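You operate a simulated robot arm through the tools that you are given. There is no shell and no other tool. Be economical: measure what you need, move in short steps, check, and stop when the job is done.

The job below is to be done with a simulated robot arm. You get a single attempt, and the scene is never put back.

## Task
The reel has tripped: turn the heater off, move its plug to socket B and press the reel's reset.
Fine: switch A off before the plug moves; switch A on again at the end, so the reel's light shows; B stays off. Where these are worked on the way, their far stop is far enough and under half their travel is too little: switch a.

It is judged by the outcome, as a careful person would: the job done as asked, and still so three seconds after it is handed in. It fails if anything else is knocked over, pushed out of place, dropped, spilled or broken.

## Robot
A 6-joint arm with a two-finger gripper, fixed in place. Base frame: the origin is at the foot of the arm, x ahead of it, y to its left, z up; the work surface is at about z = 800. Units: mm, degrees, N and s.
Its first joint turns from -166.0 to 166.0 degrees. Payload 3.43 kg.
The tool frame sits at the grasp point between the pads (the TCP): z along the fingers, y along the line on which they close. The tips reach 20 mm beyond it. Largest opening 190 mm; the body of the gripper starts 248 mm behind the TCP.
Orientation is that of the tool frame in the base frame, as [roll, pitch, yaw] about the fixed x, y, z axes, in that order (R = Rz(yaw) Ry(pitch) Rx(roll)). With the fingers straight down and closing along the base's y, the tool's x points along the base's -x, its y along +y and its z along -z.

## Interface
- The arm moves only by the tool nudge_tool. Its argument "plan" is a list of rows, each a list of 3 entries, a list of its own where there are three numbers: the shift along the tool's x, y, z in mm, then the turn, a rotation vector about the tool's x, y, z in degrees, then the finger opening in mm, from 0 to 190. In form: [[[x, y, z], [rx, ry, rz], gripper], ...]. A call has 1 to 12 rows; each row shifts and turns the commanded pose from where the row before left it, along the tool's axes as they then stand. Each row takes 0.2 s and may step no farther than 50 mm and 8.6 degrees from the row before; otherwise, or with a gripper value out of range, the whole call is refused. Where a pose cannot be reached the arm comes as near as it can. A force on the tool above 90 N (or 10 N above the force at the start of the call, whichever is more), or a blocked arm, ends the call early, and 0.2 s more pass. Each finger travels about 45 mm/s and halts on what it meets, pressing with about 26 N; the grip force reading is that of the motor and also rises with nothing between the fingers. The clock runs only during rows and for 0.2 s after the last one: add rows that do not move to give the fingers time. It gives the time, the measured TCP pose, the force on the tool (base axes), the opening and the grip force at its end, in the units of the frame above (readings bear some noise), with the torque about the TCP (base axes, N m) and any sound that the robot's microphone picked up, and new pictures: "views" is both (left out), scene, wrist or none.
- Cameras (640 x 400 px; columns grow to the right, rows downward): "scene" is fixed at [50.4, -649.3, 1679.1]; the picture's right is [0.90, -0.43, 0.00], its down [-0.25, -0.51, -0.82] and it looks along [0.36, 0.74, -0.57] (base axes); focal length 342 px, centre (320, 200). "wrist" rides on the gripper at [70, -8, -288] in the tool frame; the picture's right is [0.12, 0.99, 0.00], its down [-0.96, 0.12, -0.25] and it looks along [-0.25, 0.03, 0.97] (tool axes); focal length 261 px, centre (320, 200). There is no depth. A picture from a camera that has moved, and an enlarged one, comes with that camera's place and axes in the base frame and with its lens.
- slide_trunk(by): slides the trunk up (or, below 0, down) by that many mm; the arm rides with it, the base frame stays. It gives what a move gives, with no picture.
- inspect(camera, box): a new picture of the part [left, top, right, bottom] of that camera's present view, enlarged. No time passes.
- sign_off(): hands the job in; it is judged then, once.

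Work in short steps. Places have to be worked out from the pictures, the camera data and where the tool is seen: move nearer, look again, correct. Check each grasp and each placing, and mend what went wrong. You have 120 turns and 200 pictures in all, those below and enlarged ones among them. Open the gripper and draw the arm clear of the work before you hand the job in, unless the task says otherwise; then end with one line.

The tools are called after "Request:" as name(argument=value, ...) on one line, values as JSON. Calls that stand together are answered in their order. nudge_tool: Moves the arm, as the interface text tells. Its arguments: {"type":"object","properties":{"plan":{"type":"array","items":{"type":"array"}},"views":{"type":"string","enum":["both","scene","wrist","none"]}},"required":["plan"]} The other tools are called the same way: slide_trunk (by) slides the trunk up or down; inspect (camera, box) takes an enlarged picture of a part of a camera's view; sign_off () hands the job in.

At the start:

```text
time_s: 0.0
position: [422.0, 530.9, 1256.8]
tcp_rot: [180.0, -0.1, -180.0]
contact_force: [0.6, 0.1, 0.3]
torque: [0.01, 0.05, 0.03]
opening: 190.1
gripper_force: 0.1
trunk travel left (down, up): [-175.0, 65.0]
```

scene: 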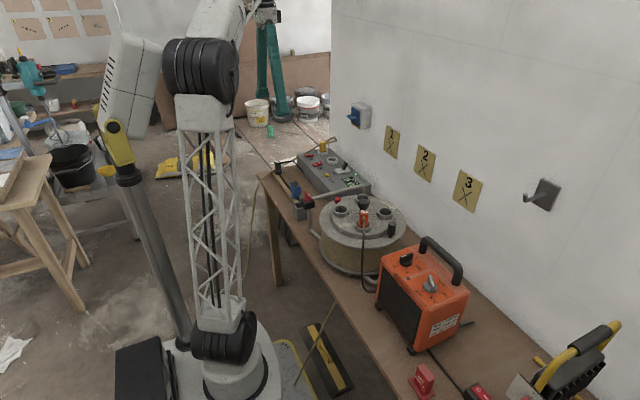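
wrist: 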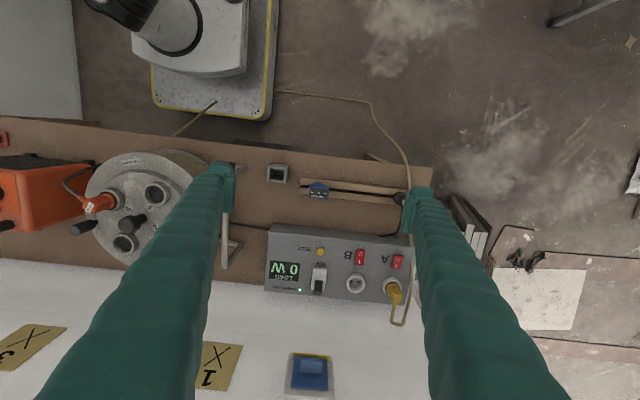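

The scene shows a bench with a drum/reel, an orange heater, and a supply panel with switches A and B. I'll enlarge both views to identify the parts.

Request:
inspect(camera="wrist", box=[250, 150, 450, 340])

Request:
inspect(camera="scene", box=[260, 120, 480, 280])

Request:
inspect(camera="scene", box=[360, 220, 640, 400])

Request:
inspect(camera="wrist", box=[0, 120, 250, 300])

```text
2.11 times, centred on (350, 245) of wrist
camera zoom: at [351.8, 524.1, 1545.3], right [-0.12, 0.99, 0.0], down [0.96, 0.12, 0.25], along [0.25, 0.03, -0.97], focal length 549 px, centre (257, 105)
```

zoom: 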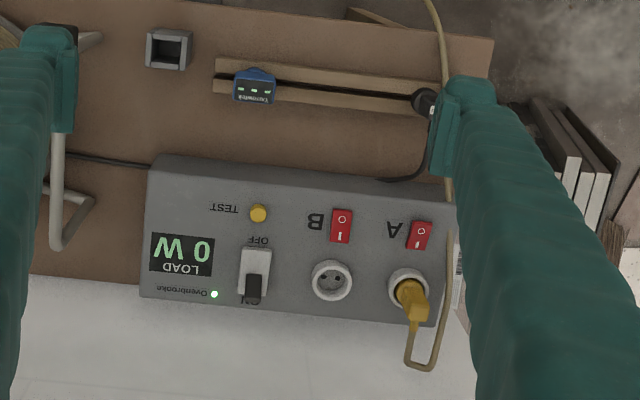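

```text
2.50 times, centred on (370, 200) of scene
camera zoom: at [50.4, -649.3, 1679.1], right [0.9, -0.43, 0.0], down [-0.25, -0.51, -0.82], along [0.36, 0.74, -0.57], focal length 855 px, centre (195, 200)
```

zoom: 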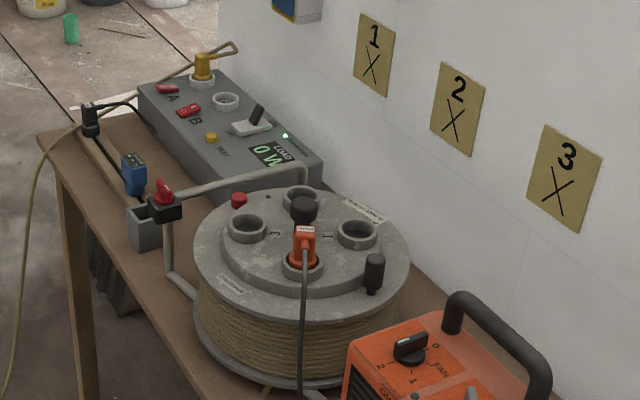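

```text
2.22 times, centred on (500, 310) of scene
camera zoom: at [50.4, -649.3, 1679.1], right [0.9, -0.43, 0.0], down [-0.25, -0.51, -0.82], along [0.36, 0.74, -0.57], focal length 760 px, centre (-80, -44)
```

zoom: 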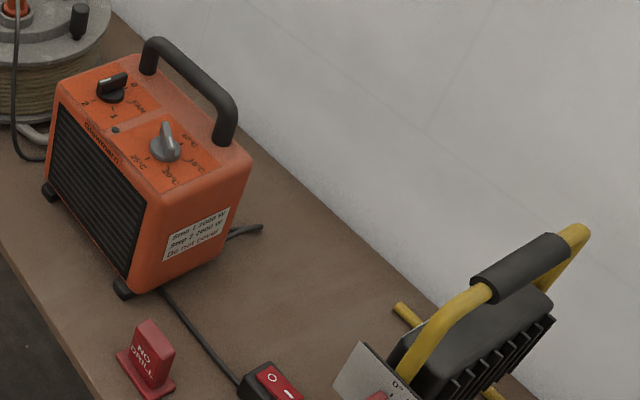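

```text
2.22 times, centred on (125, 210) of wrist
camera zoom: at [351.8, 524.1, 1545.3], right [-0.12, 0.99, 0.0], down [0.96, 0.12, 0.25], along [0.25, 0.03, -0.97], focal length 579 px, centre (753, 178)
```

zoom: 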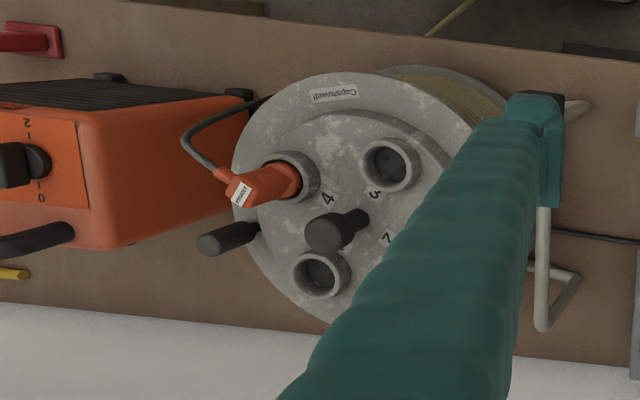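

The heater's "HEATER" plug is in reel socket 4 at about (555,71,1013). The fan knob is at about (557,-143,1014), switch A at about (686,789,860) and socket B at about (767,682,866). The heater comes first, so I'll move high towards it for a better look.

Request:
nudge_tool(plan=[[[0, -50, 0], [0, 0, 0], 190], [[0, -50, 0], [0, 0, 0], 190], [[0, -50, 0], [0, 0, 0], 190], [[0, -50, 0], [0, 0, 0], 190], [[0, -50, 0], [0, 0, 0], 190], [[0, -50, 0], [0, 0, 0], 190], [[0, -50, 0], [0, 0, 0], 190], [[0, -50, 0], [0, 0, 0], 190], [[0, -50, 0], [0, 0, 0], 190], [[0, -50, 0], [0, 0, 0], 190], [[0, -50, 0], [0, 0, 0], 190], [[0, -50, 0], [0, 0, 0], 190]], views="both")

```text
time_s: 2.6
position: [421.8, -65.4, 1253.0]
tcp_rot: [-180.0, 0.0, 180.0]
contact_force: [0.4, 0.5, 0.1]
torque: [0.05, -0.1, 0.01]
opening: 190.1
gripper_force: 0.1
trunk travel left (down, up): [-175.0, 65.0]
camera wrist: at [351.4, -74.2, 1542.5], right [-0.12, 0.99, 0.0], down [0.96, 0.12, 0.25], along [0.25, 0.03, -0.97], focal length 261 px, centre (320, 200)
```

scene: 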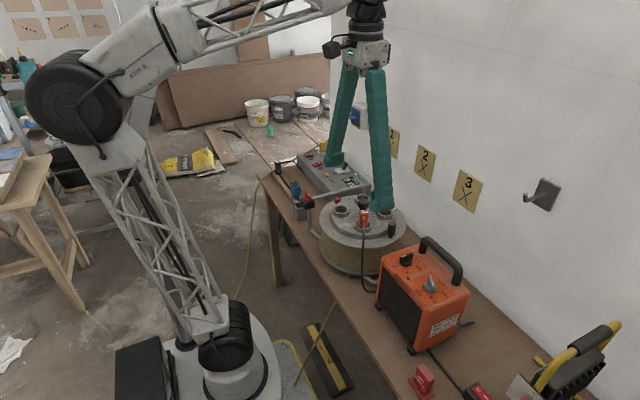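
wrist: 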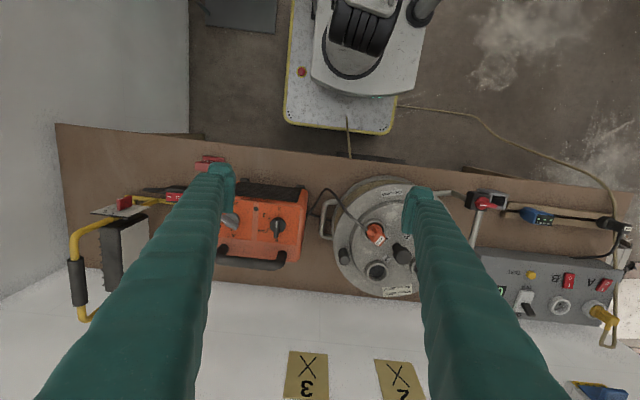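

Request:
inspect(camera="wrist", box=[210, 160, 430, 310])

Request:
inspect(camera="wrist", box=[300, 180, 420, 310])

Request:
inspect(camera="scene", box=[370, 225, 480, 300])

```text
2.67 times, centred on (320, 235) of wrist
camera zoom: at [351.4, -74.2, 1542.5], right [-0.12, 0.99, 0.0], down [0.96, 0.12, 0.25], along [0.25, 0.03, -0.97], focal length 695 px, centre (320, 107)
```

zoom: 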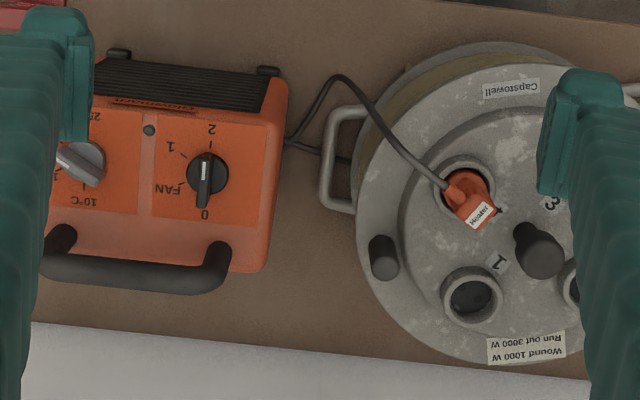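

```text
3.08 times, centred on (360, 245) of wrist
camera zoom: at [351.4, -74.2, 1542.5], right [-0.12, 0.99, 0.0], down [0.96, 0.12, 0.25], along [0.25, 0.03, -0.97], focal length 802 px, centre (197, 62)
```

zoom: 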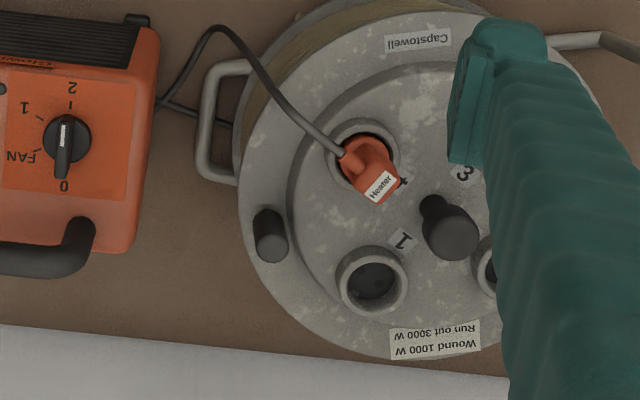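

```text
5.33 times, centred on (425, 262) of scene
camera zoom: at [50.4, -649.3, 1679.1], right [0.9, -0.43, 0.0], down [-0.25, -0.51, -0.82], along [0.36, 0.74, -0.57], focal length 1824 px, centre (-240, -133)
```

zoom: 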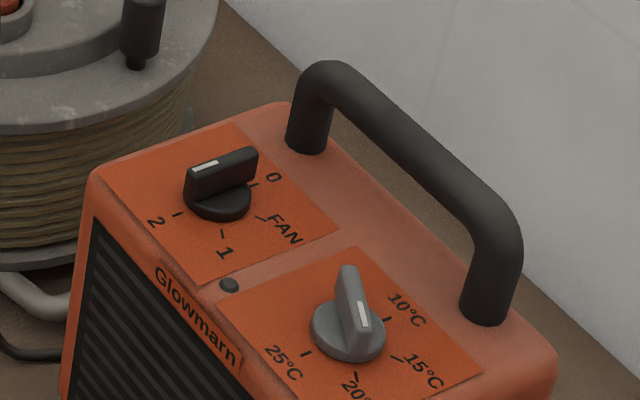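

The fan knob's white index points at 2. I need to turn it 180° through 1 and FAN to 0. That is about base +z, so negative about tool z. I'll move above it and narrow the fingers.

Request:
nudge_tool(plan=[[[-33.3, -18.9, 25], [0, 0, 0], 60], [[-33.3, -18.9, 25], [0, 0, 0], 60], [[-33.3, -18.9, 25], [0, 0, 0], 60], [[-33.3, -18.9, 25], [0, 0, 0], 60], [[0, 0, 40], [0, 0, 0], 60], [[0, 0, 0], [0, 0, 0], 60], [[0, 0, 0], [0, 0, 0], 60]], views="both")

```text
time_s: 4.2
position: [554.5, -144.5, 1117.6]
tcp_rot: [-180.0, 0.1, -180.0]
contact_force: [0.5, 0.5, 0.0]
torque: [0.01, -0.02, -0.02]
opening: 59.9
gripper_force: 0.1
trunk travel left (down, up): [-175.0, 65.0]
camera wrist: at [484.6, -151.7, 1407.5], right [-0.12, 0.99, 0.0], down [0.96, 0.12, 0.25], along [0.25, 0.03, -0.97], focal length 261 px, centre (320, 200)
```

scene: 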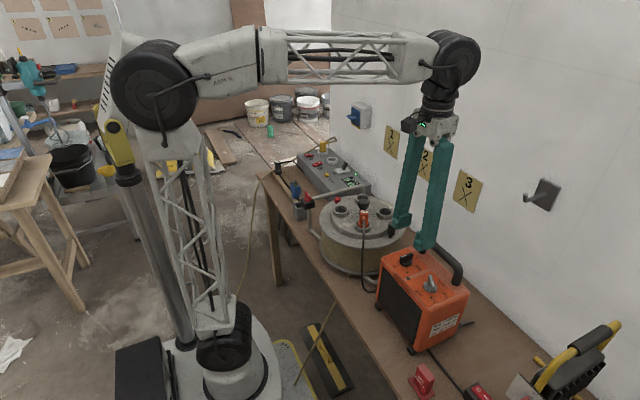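
wrist: 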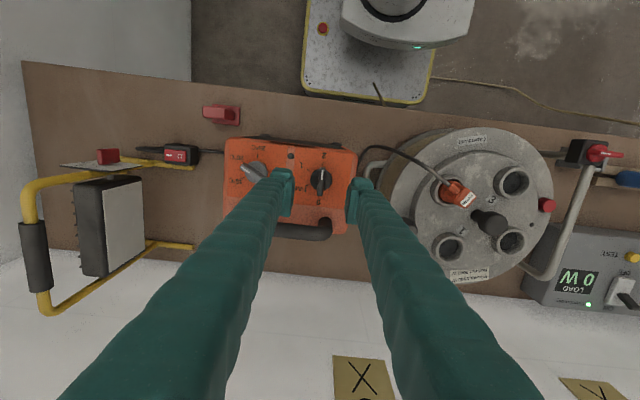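

Request:
inspect(camera="wrist", box=[220, 130, 400, 250])

Request:
inspect(camera="wrist", box=[390, 110, 640, 310])

```text
3.33 times, centred on (310, 190) of wrist
camera zoom: at [484.6, -151.7, 1407.5], right [-0.12, 0.99, 0.0], down [0.96, 0.12, 0.25], along [0.25, 0.03, -0.97], focal length 869 px, centre (353, 233)
```

zoom: 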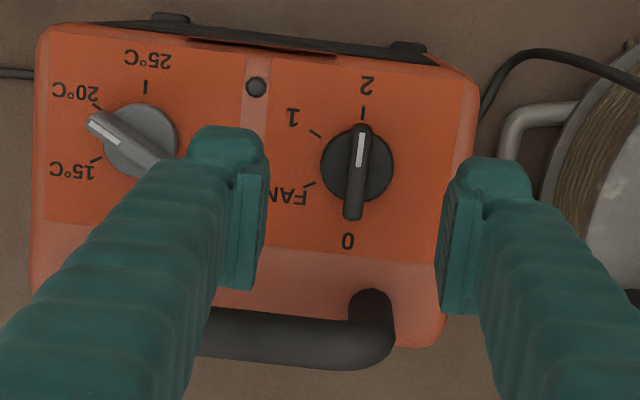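

```text
2.00 times, centred on (515, 210) of wrist
camera zoom: at [484.6, -151.7, 1407.5], right [-0.12, 0.99, 0.0], down [0.96, 0.12, 0.25], along [0.25, 0.03, -0.97], focal length 521 px, centre (-70, 180)
```

zoom: 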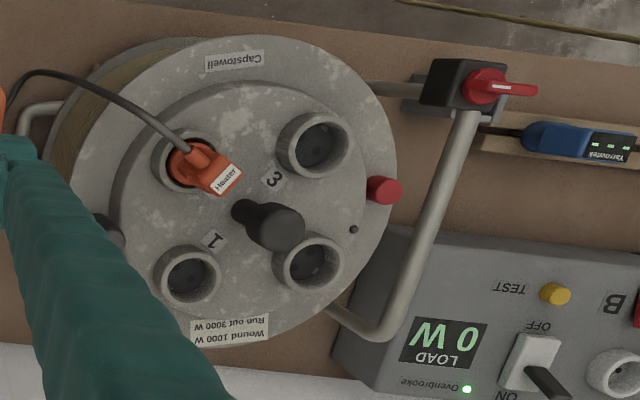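

It's confirmed at 2, with the bar along x and centred at about (557.5,-141,1012). I'll descend around the bar and close on it.

Request:
nudge_tool(plan=[[[-3, 3, 30], [0, 0, 0], 60], [[0, 0, 35], [0, 0, 0], 60], [[0, 0, 20], [0, 0, 0], 60], [[0, 0, 10], [0, 0, 0], 60], [[0, 0, 0], [0, 0, 0], 60]], views="both")

```text
time_s: 5.4
position: [557.5, -140.7, 1022.6]
tcp_rot: [-179.9, 0.2, 180.0]
contact_force: [2.2, -1.2, 36.6]
torque: [0.26, -0.01, 0.02]
opening: 60.2
gripper_force: 0.1
trunk travel left (down, up): [-175.0, 65.0]
camera wrist: at [486.6, -148.5, 1313.3], right [-0.12, 0.99, 0.0], down [0.96, 0.12, 0.25], along [0.25, 0.03, -0.97], focal length 261 px, centre (320, 200)
```

scene: 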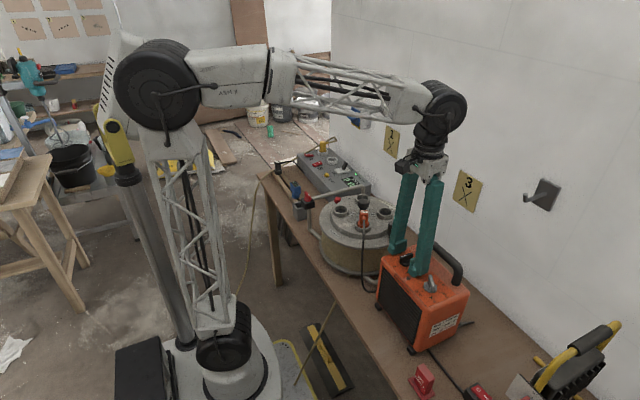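
wrist: 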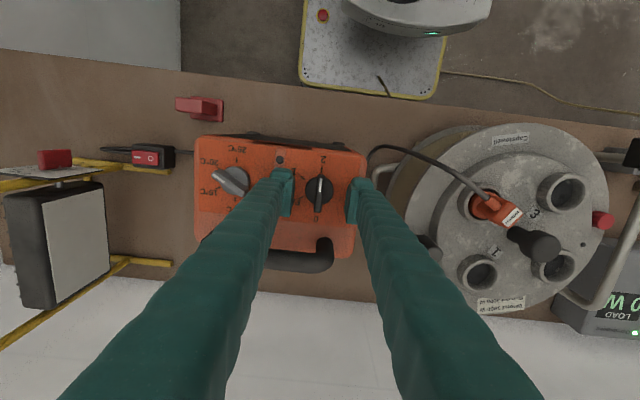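

The tips are touching the heater top at z≈1002 with 37 N. I'll back off 5 mm and close on the bar.

Request:
nudge_tool(plan=[[[0, 0, -5], [0, 0, 0], 60], [[0, 0, 0], [0, 0, 0], 8], [[0, 0, 0], [0, 0, 0], 8], [[0, 0, 0], [0, 0, 0], 8], [[0, 0, 0], [0, 0, 0], 8]], views="wrist")

```text
time_s: 6.7
position: [558.5, -143.0, 1032.6]
tcp_rot: [-179.8, 0.7, -179.9]
contact_force: [-15.1, 0.9, 49.4]
torque: [0.25, 0.24, 0.02]
opening: 8.5
gripper_force: 26.2
trunk travel left (down, up): [-175.0, 65.0]
stopped in row 5: the force on the tool passed its limit at 93 N (the readings are from after the stop); the commanded pose is now the measured one
camera wrist: at [484.6, -149.0, 1321.3], right [-0.12, 0.99, 0.0], down [0.96, 0.12, 0.26], along [0.26, 0.03, -0.97], focal length 261 px, centre (320, 200)
```

wrist: 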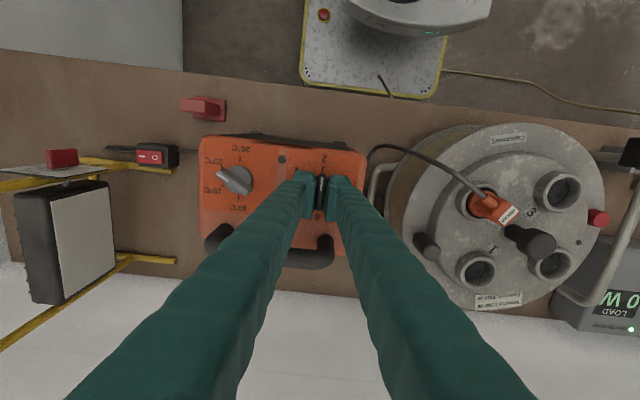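

On closing, the tips rode up onto the knob's base disc. I'll look closely before going on.

Request:
inspect(camera="wrist", box=[260, 140, 380, 220])

Request:
inspect(camera="scene", box=[370, 225, 480, 300])

```text
5.00 times, centred on (320, 180) of wrist
camera zoom: at [484.6, -149.0, 1321.3], right [-0.12, 0.99, 0.0], down [0.96, 0.12, 0.26], along [0.26, 0.03, -0.97], focal length 1303 px, centre (320, 300)
```

zoom: 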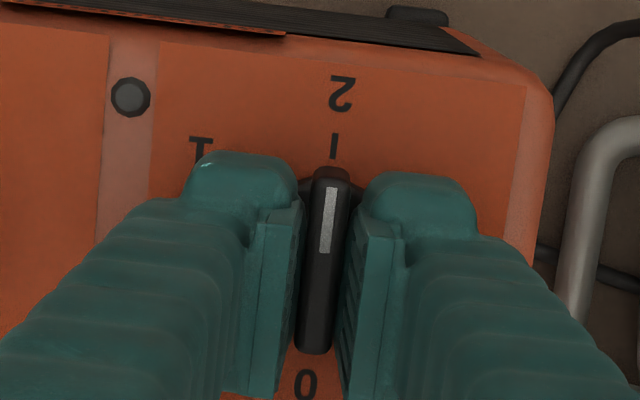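

```text
5.33 times, centred on (425, 262) of scene
camera zoom: at [50.4, -649.3, 1679.1], right [0.9, -0.43, 0.0], down [-0.25, -0.51, -0.82], along [0.36, 0.74, -0.57], focal length 1824 px, centre (-240, -133)
```

zoom: 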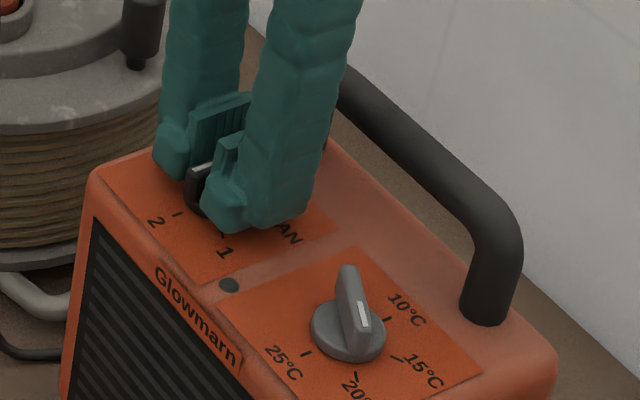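

The pads straddle the bar. I'll lift 3 mm to relieve the downforce, then start turning.

Request:
nudge_tool(plan=[[[0, 0, -3], [0, 0, 0], 6], [[0, 0, 0], [0, 0, -8.5], 6], [[0, 0, 0], [0, 0, -8.5], 6], [[0, 0, 0], [0, 0, -8.5], 6], [[0, 0, 0], [0, 0, -8.5], 6]], views="wrist")

Request:
inspect(camera="wrist", box=[260, 140, 380, 220])

```text
time_s: 7.9
position: [559.8, -141.4, 1033.0]
tcp_rot: [-179.7, 0.2, -145.9]
contact_force: [-4.8, 9.7, 2.5]
torque: [0.08, 0.02, -0.03]
opening: 8.2
gripper_force: 26.1
trunk travel left (down, up): [-175.0, 65.0]
camera wrist: at [504.2, -186.9, 1322.2], right [-0.66, 0.76, -0.01], down [0.73, 0.64, 0.25], along [0.19, 0.16, -0.97], focal length 261 px, centre (320, 200)
```

wrist: 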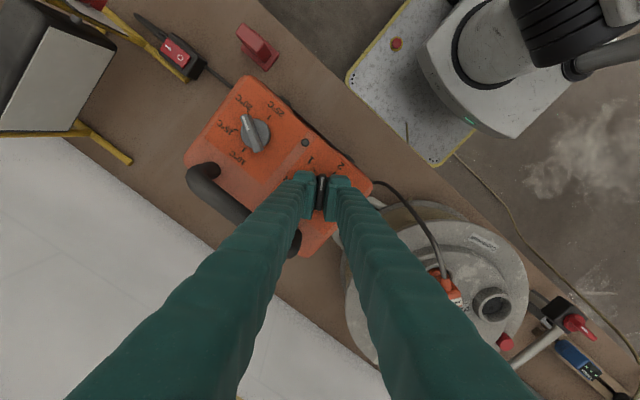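

```text
5.00 times, centred on (320, 180) of wrist
camera zoom: at [504.2, -186.9, 1322.2], right [-0.66, 0.76, -0.01], down [0.73, 0.64, 0.25], along [0.19, 0.16, -0.97], focal length 1303 px, centre (320, 300)
```

zoom: 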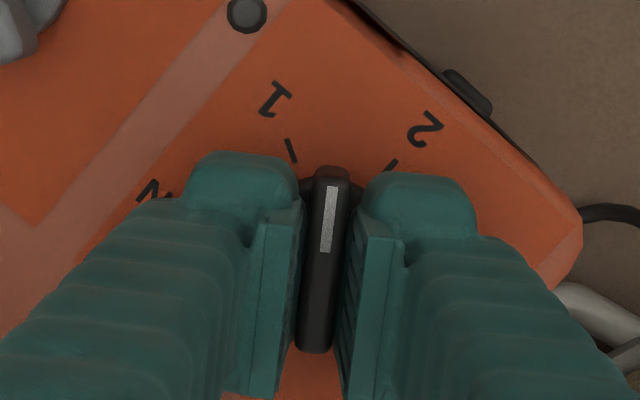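

The knob turns with the gripper and is heading to 1. I'll continue.

Request:
nudge_tool(plan=[[[0, 0, 0], [0, 0, -8.5], 6], [[0, 0, 0], [0, 0, -8.5], 6], [[0, 0, 0], [0, 0, -8.5], 6], [[0, 0, 0], [0, 0, -8.5], 6], [[0, 0, 0], [0, 0, -8.5], 6], [[0, 0, 0], [0, 0, -8.5], 6], [[0, 0, 0], [0, 0, -8.5], 6], [[0, 0, 0], [0, 0, -8.5], 6], [[0, 0, 0], [0, 0, -8.5], 6], [[0, 0, 0], [0, 0, -8.5], 6]], views="wrist")

Request:
inspect(camera="wrist", box=[260, 140, 380, 220])

```text
time_s: 10.1
position: [558.2, -141.8, 1034.6]
tcp_rot: [-179.7, -0.4, -61.0]
contact_force: [-27.3, 7.1, 43.7]
torque: [0.21, 0.9, -0.11]
opening: 8.3
gripper_force: 25.8
trunk travel left (down, up): [-175.0, 65.0]
camera wrist: at [596.8, -198.1, 1324.2], right [-0.81, -0.59, 0.0], down [-0.57, 0.79, 0.24], along [-0.14, 0.2, -0.97], focal length 261 px, centre (320, 200)
```

wrist: 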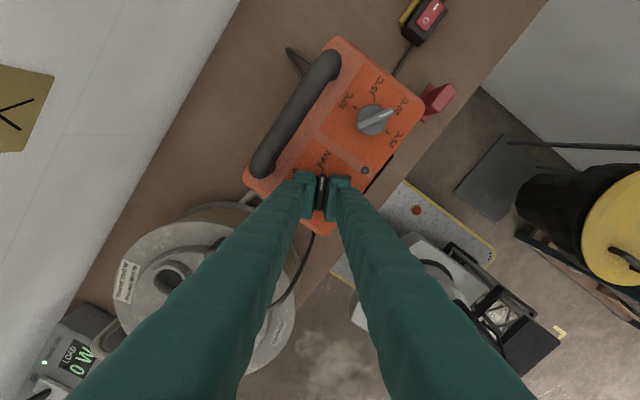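

```text
5.00 times, centred on (320, 180) of wrist
camera zoom: at [596.8, -198.1, 1324.2], right [-0.81, -0.59, 0.0], down [-0.57, 0.79, 0.24], along [-0.14, 0.2, -0.97], focal length 1303 px, centre (320, 300)
```

zoom: 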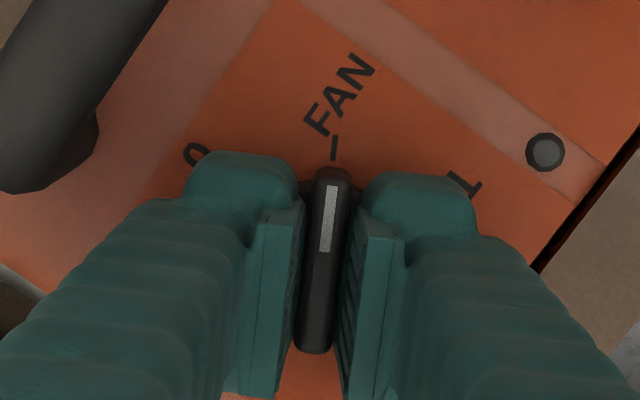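

It's at FAN. I'll turn about 61° more, easing the tool up 2 mm.

Request:
nudge_tool(plan=[[[0, 0, -2], [0, 0, 0], 6], [[0, 0, 0], [0, 0, -8.5], 6], [[0, 0, 0], [0, 0, -8.5], 6], [[0, 0, 0], [0, 0, -8.5], 6], [[0, 0, 0], [0, 0, -8.5], 6], [[0, 0, 0], [0, 0, -8.5], 6], [[0, 0, 0], [0, 0, -8.5], 6], [[0, 0, 0], [0, 0, -8.5], 6], [[0, 0, 0], [0, 0, -2], 6]], views="wrist")

Request:
inspect(camera="wrist", box=[260, 140, 380, 220])

```text
time_s: 11.9
position: [575.3, -75.4, 1036.2]
tcp_rot: [176.5, -2.0, -11.9]
contact_force: [1.1, -9.6, 34.1]
torque: [-0.49, -0.12, -0.04]
opening: 8.2
gripper_force: 26.1
out of reach, approached as far as the arm can: row 6, 7, 8
trunk travel left (down, up): [-175.0, 65.0]
stopped in row 8: the force on the tool passed its limit at 107 N (the readings are from after the stop); the commanded pose is now the measured one
camera wrist: at [640.2, -60.9, 1327.7], right [-0.09, -0.99, 0.07], down [-0.97, 0.1, 0.22], along [-0.23, -0.05, -0.97], focal length 261 px, centre (320, 200)
```

wrist: 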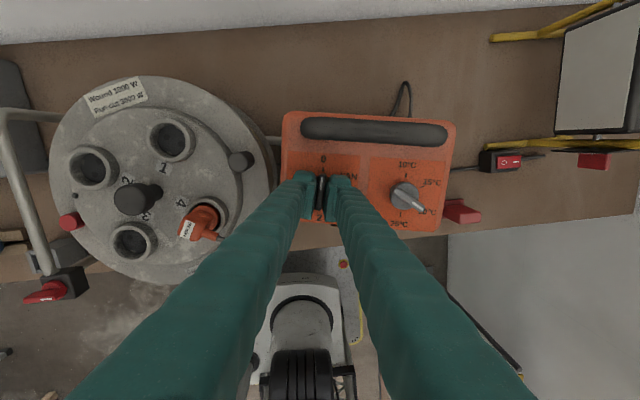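

```text
5.00 times, centred on (320, 180) of wrist
camera zoom: at [640.2, -60.9, 1327.7], right [-0.09, -0.99, 0.07], down [-0.97, 0.1, 0.22], along [-0.23, -0.05, -0.97], focal length 1303 px, centre (320, 300)
```

zoom: 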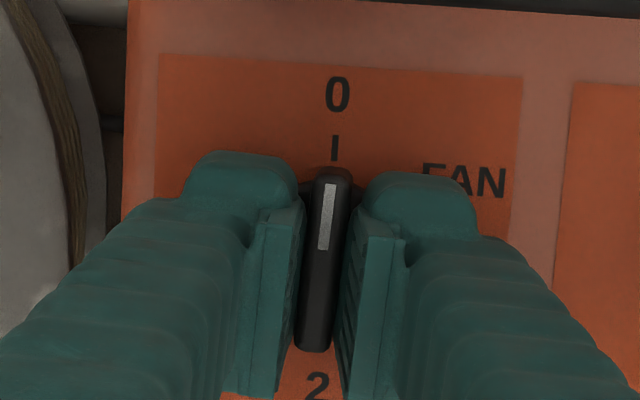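

The wrist reached its joint limit and dragged the heater about +66 mm in y with about 10° of yaw, though the knob did end up at 0. I'll release, lift clear and look at how it now stands before putting it back.

Request:
nudge_tool(plan=[[[0, 0, 0], [0, 0, 0], 45], [[0, 0, 0], [0, 0, 0], 45], [[0, 0, 0], [0, 0, 0], 45], [[0, 0, -15], [0, 0, 0], 45], [[0, 0, -45], [0, 0, 0], 45], [[0, 0, -45], [0, 0, 0], 45], [[0, 0, -30], [0, 0, 0], 45]], views="both")

Request:
inspect(camera="scene", box=[300, 180, 500, 360])

Request:
inspect(camera="wrist", box=[220, 80, 480, 260])

```text
time_s: 13.5
position: [572.2, -64.7, 1171.7]
tcp_rot: [176.4, -1.7, -11.9]
contact_force: [0.7, 0.1, 0.8]
torque: [0.03, 0.01, 0.02]
opening: 44.7
gripper_force: 0.1
trunk travel left (down, up): [-175.0, 65.0]
camera wrist: at [638.0, -50.1, 1462.1], right [-0.09, -0.99, 0.07], down [-0.97, 0.1, 0.23], along [-0.23, -0.04, -0.97], focal length 261 px, centre (320, 200)
```

scene: 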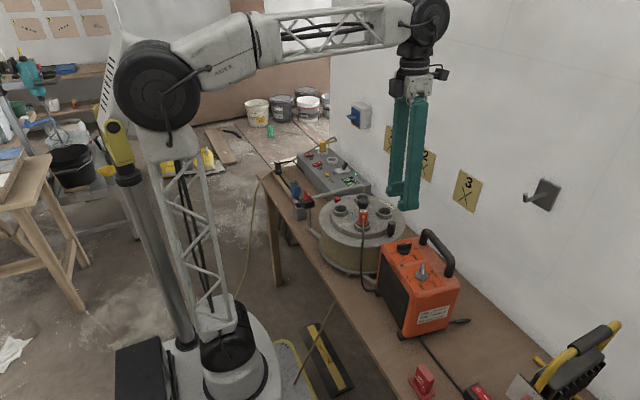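
wrist: 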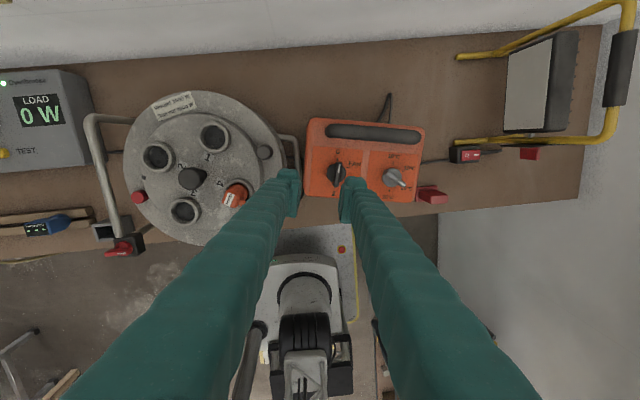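

```text
2.22 times, centred on (400, 270) of scene
camera zoom: at [50.4, -649.3, 1679.1], right [0.9, -0.43, 0.0], down [-0.25, -0.51, -0.82], along [0.36, 0.74, -0.57], focal length 760 px, centre (142, 44)
```

zoom: 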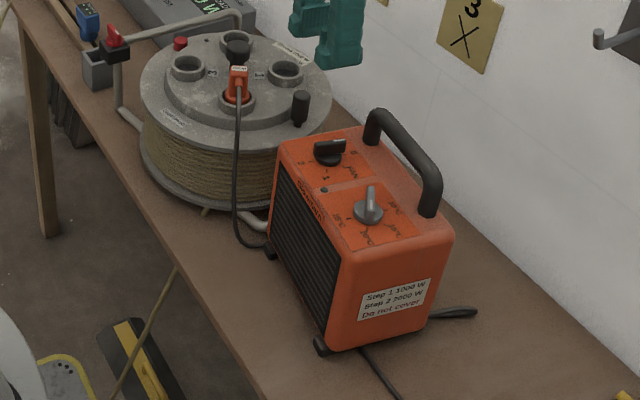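

```text
2.22 times, centred on (350, 170) of wrist
camera zoom: at [638.0, -50.1, 1462.1], right [-0.09, -0.99, 0.07], down [-0.97, 0.1, 0.23], along [-0.23, -0.04, -0.97], focal length 579 px, centre (253, 267)
```

zoom: 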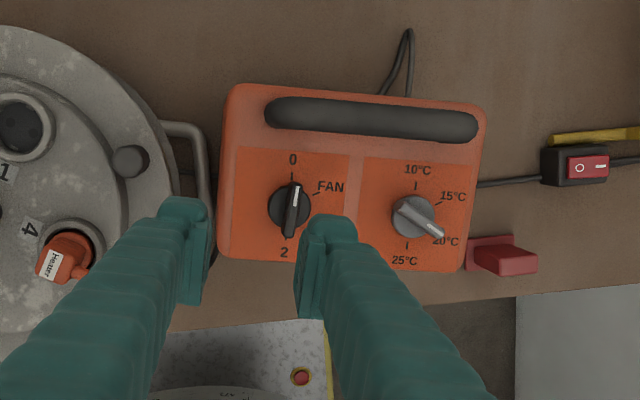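

The knob is at 0, but the heater has shifted about (+15,+40) mm and turned about 11° clockwise. I'll pull it back by its handle, which is centred at about (638,-165,1055). First I level the tool, move over the handle and yaw to about -101°.

Request:
nudge_tool(plan=[[[0, 0, 0], [3.6, -1.7, 0], 50], [[28.4, 28, 0], [0, 0, 8.5], 50], [[30, 25, 0], [0, 0, 8.5], 50], [[32, 20, 0], [0, 0, 8.5], 50], [[0, 0, 0], [0, 0, 8.5], 50], [[0, 0, 0], [0, 0, 8.5], 50], [[0, 0, 0], [0, 0, 8.5], 50], [[0, 0, 0], [0, 0, 8.5], 50], [[0, 0, 0], [0, 0, 8.5], 50], [[0, 0, 0], [0, 0, 8.5], 50], [[0, 0, 0], [0, 0, 8.5], 50], [[0, 0, 0], [0, 0, 4], 50]], views="both")

Request:
inspect(camera="wrist", box=[220, 80, 420, 260])

```text
time_s: 16.1
position: [633.4, -148.9, 1169.7]
tcp_rot: [180.0, 0.0, -100.9]
contact_force: [0.0, 0.1, 0.0]
torque: [0.01, 0.02, 0.0]
opening: 49.8
gripper_force: 0.1
out of reach, approached as far as the arm can: row 1
trunk travel left (down, up): [-175.0, 65.0]
camera wrist: at [629.0, -218.5, 1459.0], right [-1.0, 0.07, 0.0], down [0.07, 0.97, 0.25], along [0.02, 0.25, -0.97], focal length 261 px, centre (320, 200)
```

scene: 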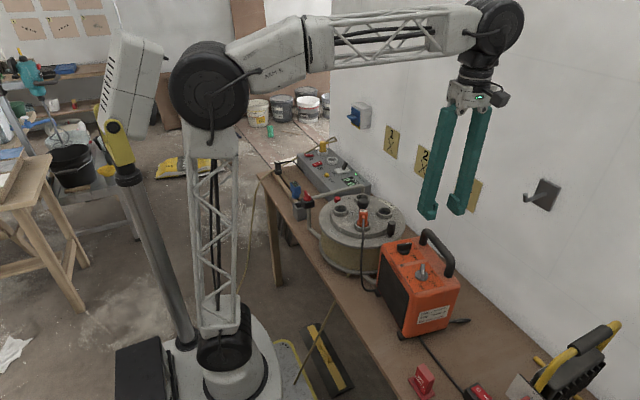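
wrist: 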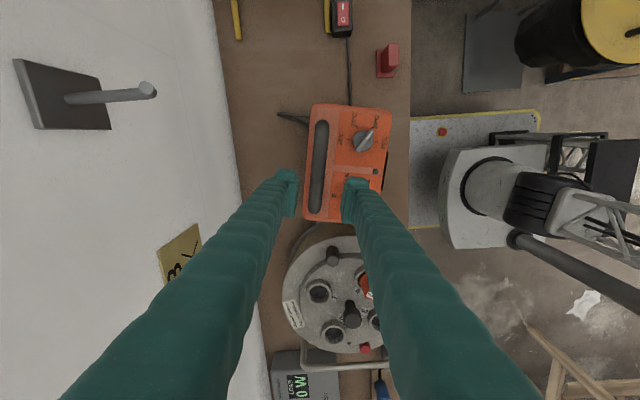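

```text
2.22 times, centred on (320, 170) of wrist
camera zoom: at [629.0, -218.5, 1459.0], right [-1.0, 0.07, 0.0], down [0.07, 0.97, 0.25], along [0.02, 0.25, -0.97], focal length 579 px, centre (320, 267)
```

zoom: 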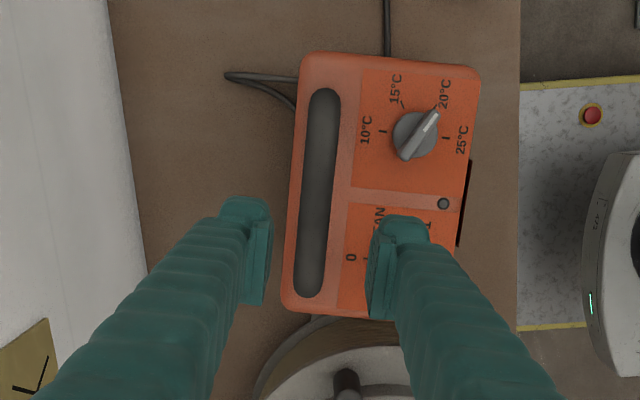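

The handle is centred at about (635,-168) and sits about 9° off y. I'll align, go down and close on it.

Request:
nudge_tool(plan=[[[18, -5, 20], [0, 0, -2], 55], [[0, 0, 45], [0, 0, 0], 55], [[0, 0, 30], [0, 0, 0], 55], [[0, 0, 15], [0, 0, 0], 55], [[0, 0, 0], [0, 0, 0], 55]], views="both")

Request:
inspect(camera="scene", box=[370, 200, 490, 300])

```text
time_s: 17.3
position: [636.0, -166.6, 1059.7]
tcp_rot: [-179.9, 0.0, -98.8]
contact_force: [1.0, -0.1, 0.1]
torque: [0.0, 0.0, 0.01]
opening: 55.0
gripper_force: 0.1
trunk travel left (down, up): [-175.0, 65.0]
camera wrist: at [633.9, -237.1, 1348.9], right [-1.0, 0.03, 0.0], down [0.03, 0.97, 0.25], along [0.01, 0.25, -0.97], focal length 261 px, centre (320, 200)
```

scene: 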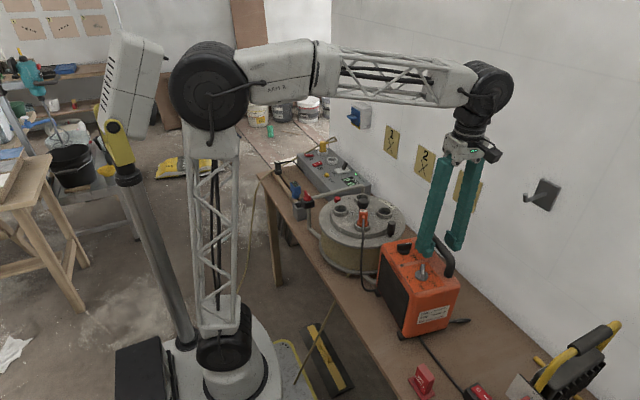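
wrist: 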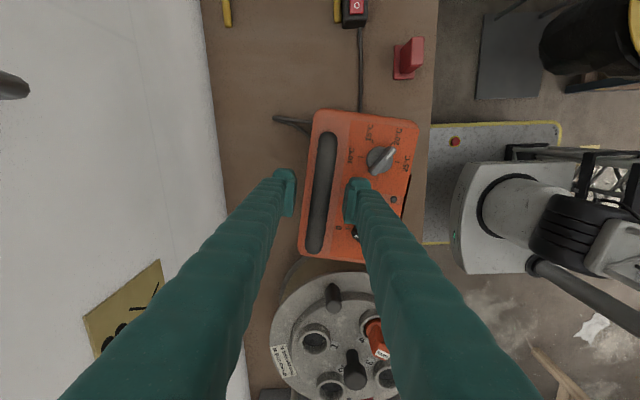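

```text
4.00 times, centred on (430, 250) of scene
camera zoom: at [50.4, -649.3, 1679.1], right [0.9, -0.43, 0.0], down [-0.25, -0.51, -0.82], along [0.36, 0.74, -0.57], focal length 1368 px, centre (-120, 0)
```

zoom: 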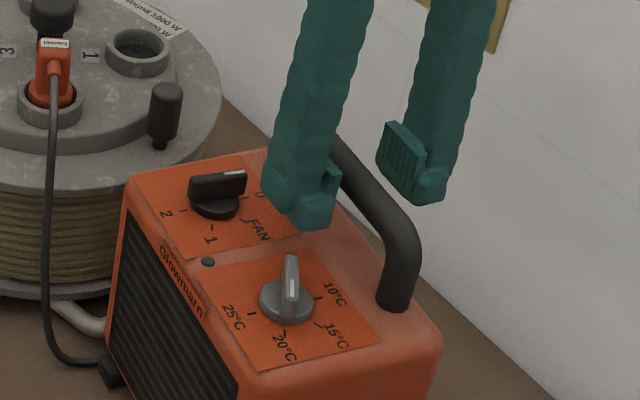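

The handle is between the pads. I'll lower 6 mm and close.

Request:
nudge_tool(plan=[[[0, 0, 6], [0, 0, 0], 40], [[0, 0, 0], [0, 0, 0], 10], [[0, 0, 0], [0, 0, 0], 10], [[0, 0, 0], [0, 0, 0], 10]], views="wrist")

```text
time_s: 18.3
position: [636.5, -167.9, 1054.0]
tcp_rot: [180.0, 0.1, -98.8]
contact_force: [-2.6, 0.5, -1.0]
torque: [0.05, 0.1, -0.73]
opening: 17.9
gripper_force: 26.4
trunk travel left (down, up): [-175.0, 65.0]
camera wrist: at [633.3, -237.2, 1343.0], right [-1.0, 0.03, 0.0], down [0.03, 0.97, 0.25], along [0.01, 0.25, -0.97], focal length 261 px, centre (320, 200)
```

wrist: 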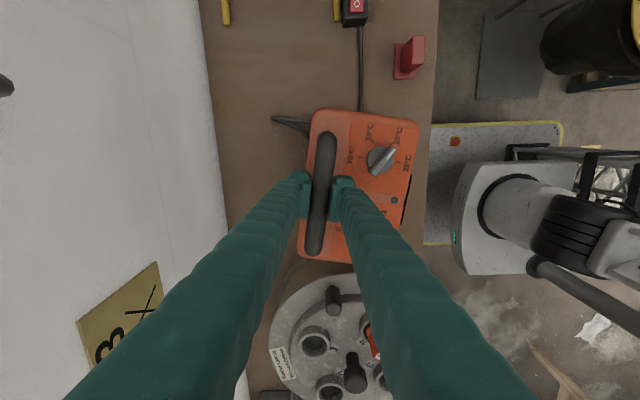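

It's gripped at 17.9 mm. I'll test a small lift to take the weight off.

Request:
nudge_tool(plan=[[[0, 0, -2], [0, 0, 0], 10], [[0, 0, -2], [0, 0, 0], 10], [[0, 0, 0], [0, 0, 0], 10]], views="scene")

```text
time_s: 19.1
position: [636.6, -166.5, 1057.5]
tcp_rot: [-180.0, -0.1, -98.8]
contact_force: [-0.9, 0.4, -13.9]
torque: [0.04, -0.07, -0.02]
opening: 18.1
gripper_force: 26.1
trunk travel left (down, up): [-175.0, 65.0]
```

scene: 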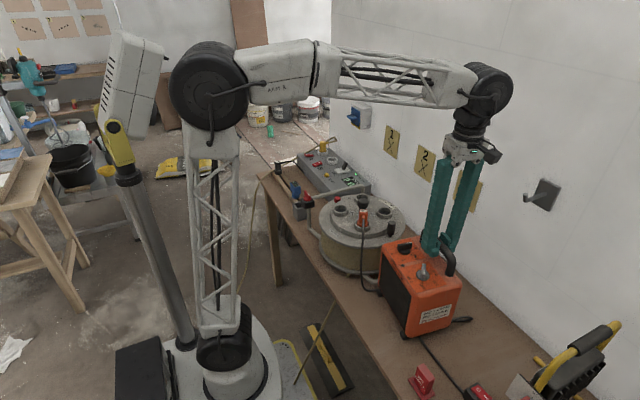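

The handle takes about 14 N, so the rear is unloaded. Now I'll drag the heater back by about (-15,-27) mm at the handle and rotate it +9.5°.

Request:
nudge_tool(plan=[[[5.6, 2.2, 0], [0, 0, -1.9], 10], [[5.6, 2.4, 0], [0, 0, -1.9], 10], [[5.6, 2.6, 0], [0, 0, -1.9], 10], [[5.6, 2.8, 0], [0, 0, -1.9], 10], [[5.6, 3, 0], [0, 0, -1.9], 10], [[0, 0, 0], [0, 0, 0], 10]], views="scene")

Request:
inspect(camera="scene", box=[370, 225, 480, 300])

Request:
inspect(camera="scene", box=[360, 220, 640, 400])

```text
time_s: 20.5
position: [621.0, -194.3, 1057.8]
tcp_rot: [-179.9, 0.0, -89.3]
contact_force: [0.6, 2.9, -10.9]
torque: [0.02, 0.03, -0.2]
opening: 17.7
gripper_force: 26.1
trunk travel left (down, up): [-175.0, 65.0]
```

scene: 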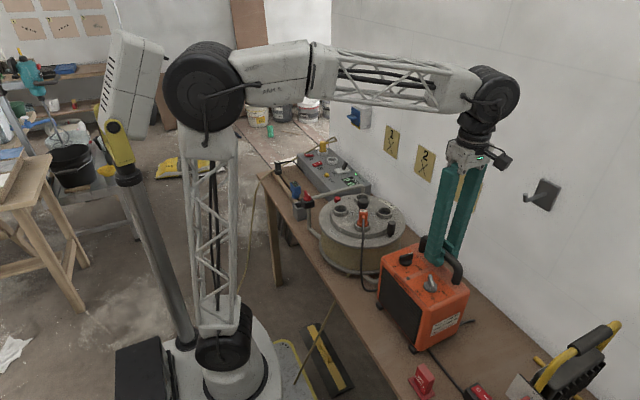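

```text
5.33 times, centred on (425, 262) of scene
camera zoom: at [50.4, -649.3, 1679.1], right [0.9, -0.43, 0.0], down [-0.25, -0.51, -0.82], along [0.36, 0.74, -0.57], focal length 1824 px, centre (-240, -133)
```

zoom: 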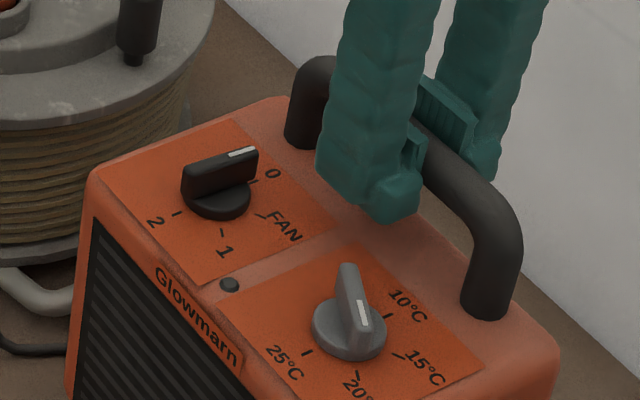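

```text
2.22 times, centred on (500, 310) of scene
camera zoom: at [50.4, -649.3, 1679.1], right [0.9, -0.43, 0.0], down [-0.25, -0.51, -0.82], along [0.36, 0.74, -0.57], focal length 760 px, centre (-80, -44)
```

zoom: 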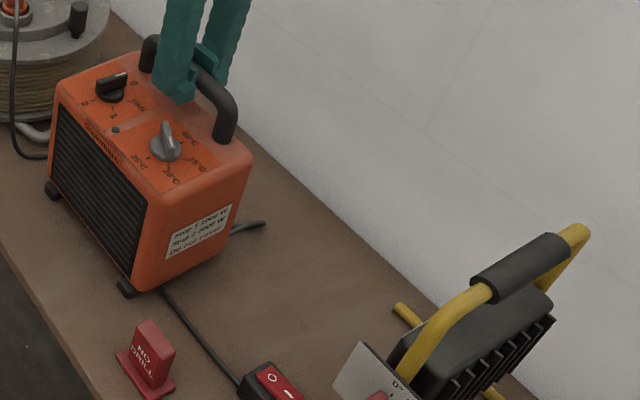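

The heater image now matches the original to within a pixel or two, and the knob is at 0. I'll set it down, release and rise.

Request:
nudge_tool(plan=[[[0, 0, 3.5], [0, 0, 0], 10], [[0, 0, 0], [0, 0, 0], 20], [[0, 0, 0], [0, 0, 0], 60], [[0, 0, 0], [0, 0, 0], 60], [[0, 0, 0], [0, 0, 0], 60], [[0, 0, -40], [0, 0, 0], 60], [[0, 0, -50], [0, 0, 0], 60], [[0, 0, -50], [0, 0, 0], 60], [[0, 0, -50], [0, 0, 0], 60]], views="both")

Request:
inspect(camera="scene", box=[370, 225, 480, 300])

Request:
inspect(camera="scene", box=[260, 120, 480, 280])

```text
time_s: 22.5
position: [618.6, -194.0, 1243.3]
tcp_rot: [-180.0, 0.0, -89.3]
contact_force: [0.3, -0.1, 0.7]
torque: [-0.02, -0.02, 0.02]
opening: 60.1
gripper_force: 0.0
trunk travel left (down, up): [-175.0, 65.0]
camera wrist: at [627.8, -263.1, 1533.3], right [-0.99, -0.13, 0.0], down [-0.13, 0.96, 0.25], along [-0.03, 0.25, -0.97], focal length 261 px, centre (320, 200)
```

scene: 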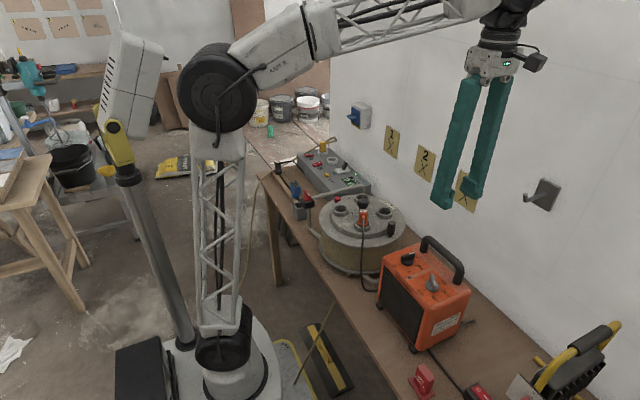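
wrist: 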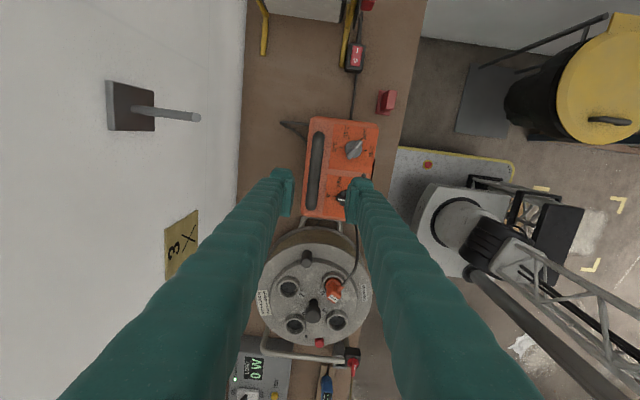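

```text
5.33 times, centred on (425, 262) of scene
camera zoom: at [50.4, -649.3, 1679.1], right [0.9, -0.43, 0.0], down [-0.25, -0.51, -0.82], along [0.36, 0.74, -0.57], focal length 1824 px, centre (-240, -133)
```

zoom: 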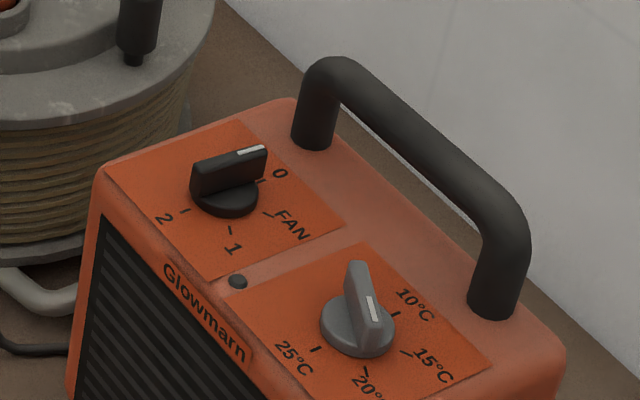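

```text
2.50 times, centred on (370, 200) of scene
camera zoom: at [50.4, -649.3, 1679.1], right [0.9, -0.43, 0.0], down [-0.25, -0.51, -0.82], along [0.36, 0.74, -0.57], focal length 855 px, centre (195, 200)
```

zoom: 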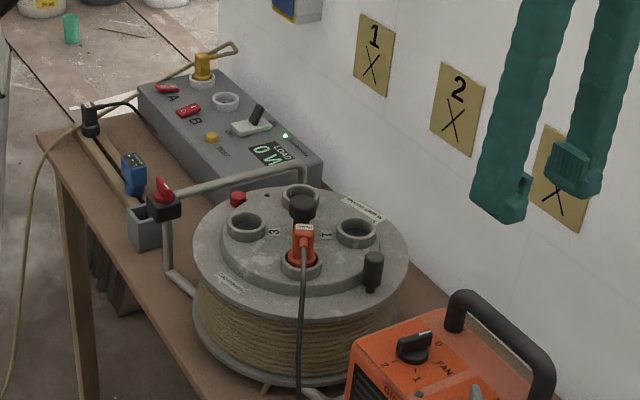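

The heater is back within about 4 mm, the reel is unmoved and the fan knob is at 0. Next is switch A. I'll travel high along the bench toward the panel.

Request:
nudge_tool(plan=[[[-48, 9, 0], [0, 0, 0], 60], [[-48, 9, 0], [0, 0, 0], 60], [[-48, 9, 0], [0, 0, 0], 60], [[-48, 9, 0], [0, 0, 0], 60], [[-48, 9, 0], [0, 0, 0], 60], [[-48, 9, 0], [0, 0, 0], 60], [[-48, 9, 0], [0, 0, 0], 60], [[-48, 9, 0], [0, 0, 0], 60], [[-48, 9, 0], [0, 0, 0], 60], [[-48, 9, 0], [0, 0, 0], 60], [[-48, 9, 0], [0, 0, 0], 60], [[-48, 9, 0], [0, 0, 0], 60]], views="none")

Request:
nudge_tool(plan=[[[-48, 0, 0], [0, 0, 0], 60], [[-48, 0, 0], [0, 0, 0], 60], [[-48, 0, 0], [0, 0, 0], 60], [[-48, 0, 0], [0, 0, 0], 60], [[0, 0, 0], [0, 0, 0], 60]], views="wrist")

Request:
inspect(camera="wrist", box=[180, 60, 460, 240])

```text
time_s: 25.1
position: [503.2, 380.9, 1246.6]
tcp_rot: [-179.9, 0.0, -89.5]
contact_force: [0.4, -0.4, 1.3]
torque: [0.17, -0.01, -0.03]
opening: 60.0
gripper_force: 0.0
trunk travel left (down, up): [-175.0, 65.0]
```

```text
time_s: 26.3
position: [501.2, 573.7, 1244.5]
tcp_rot: [-180.0, -0.1, -89.4]
contact_force: [0.7, 1.0, -0.6]
torque: [-0.15, 0.05, -0.02]
opening: 59.9
gripper_force: 0.0
trunk travel left (down, up): [-175.0, 65.0]
camera wrist: at [511.8, 503.9, 1533.1], right [-0.99, -0.13, 0.0], down [-0.13, 0.96, 0.25], along [-0.03, 0.24, -0.97], focal length 261 px, centre (320, 200)
```

wrist: 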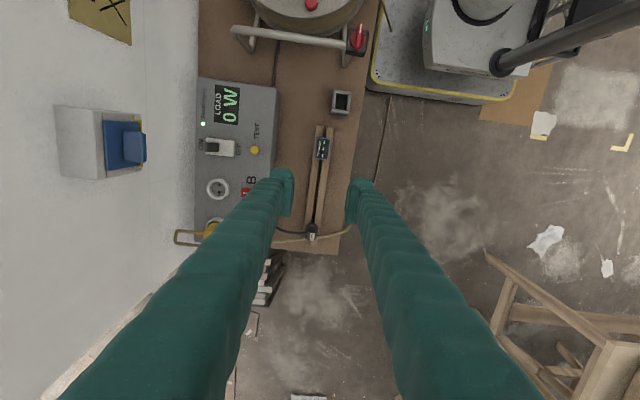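

```text
2.22 times, centred on (320, 150) of wrist
camera zoom: at [511.8, 503.9, 1533.1], right [-0.99, -0.13, 0.0], down [-0.13, 0.96, 0.25], along [-0.03, 0.24, -0.97], focal length 579 px, centre (320, 311)
```

zoom: 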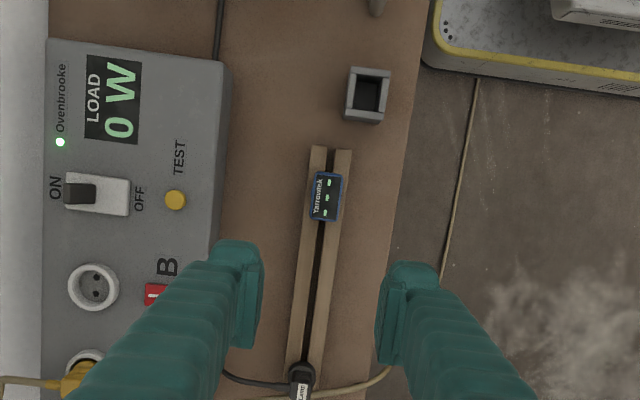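

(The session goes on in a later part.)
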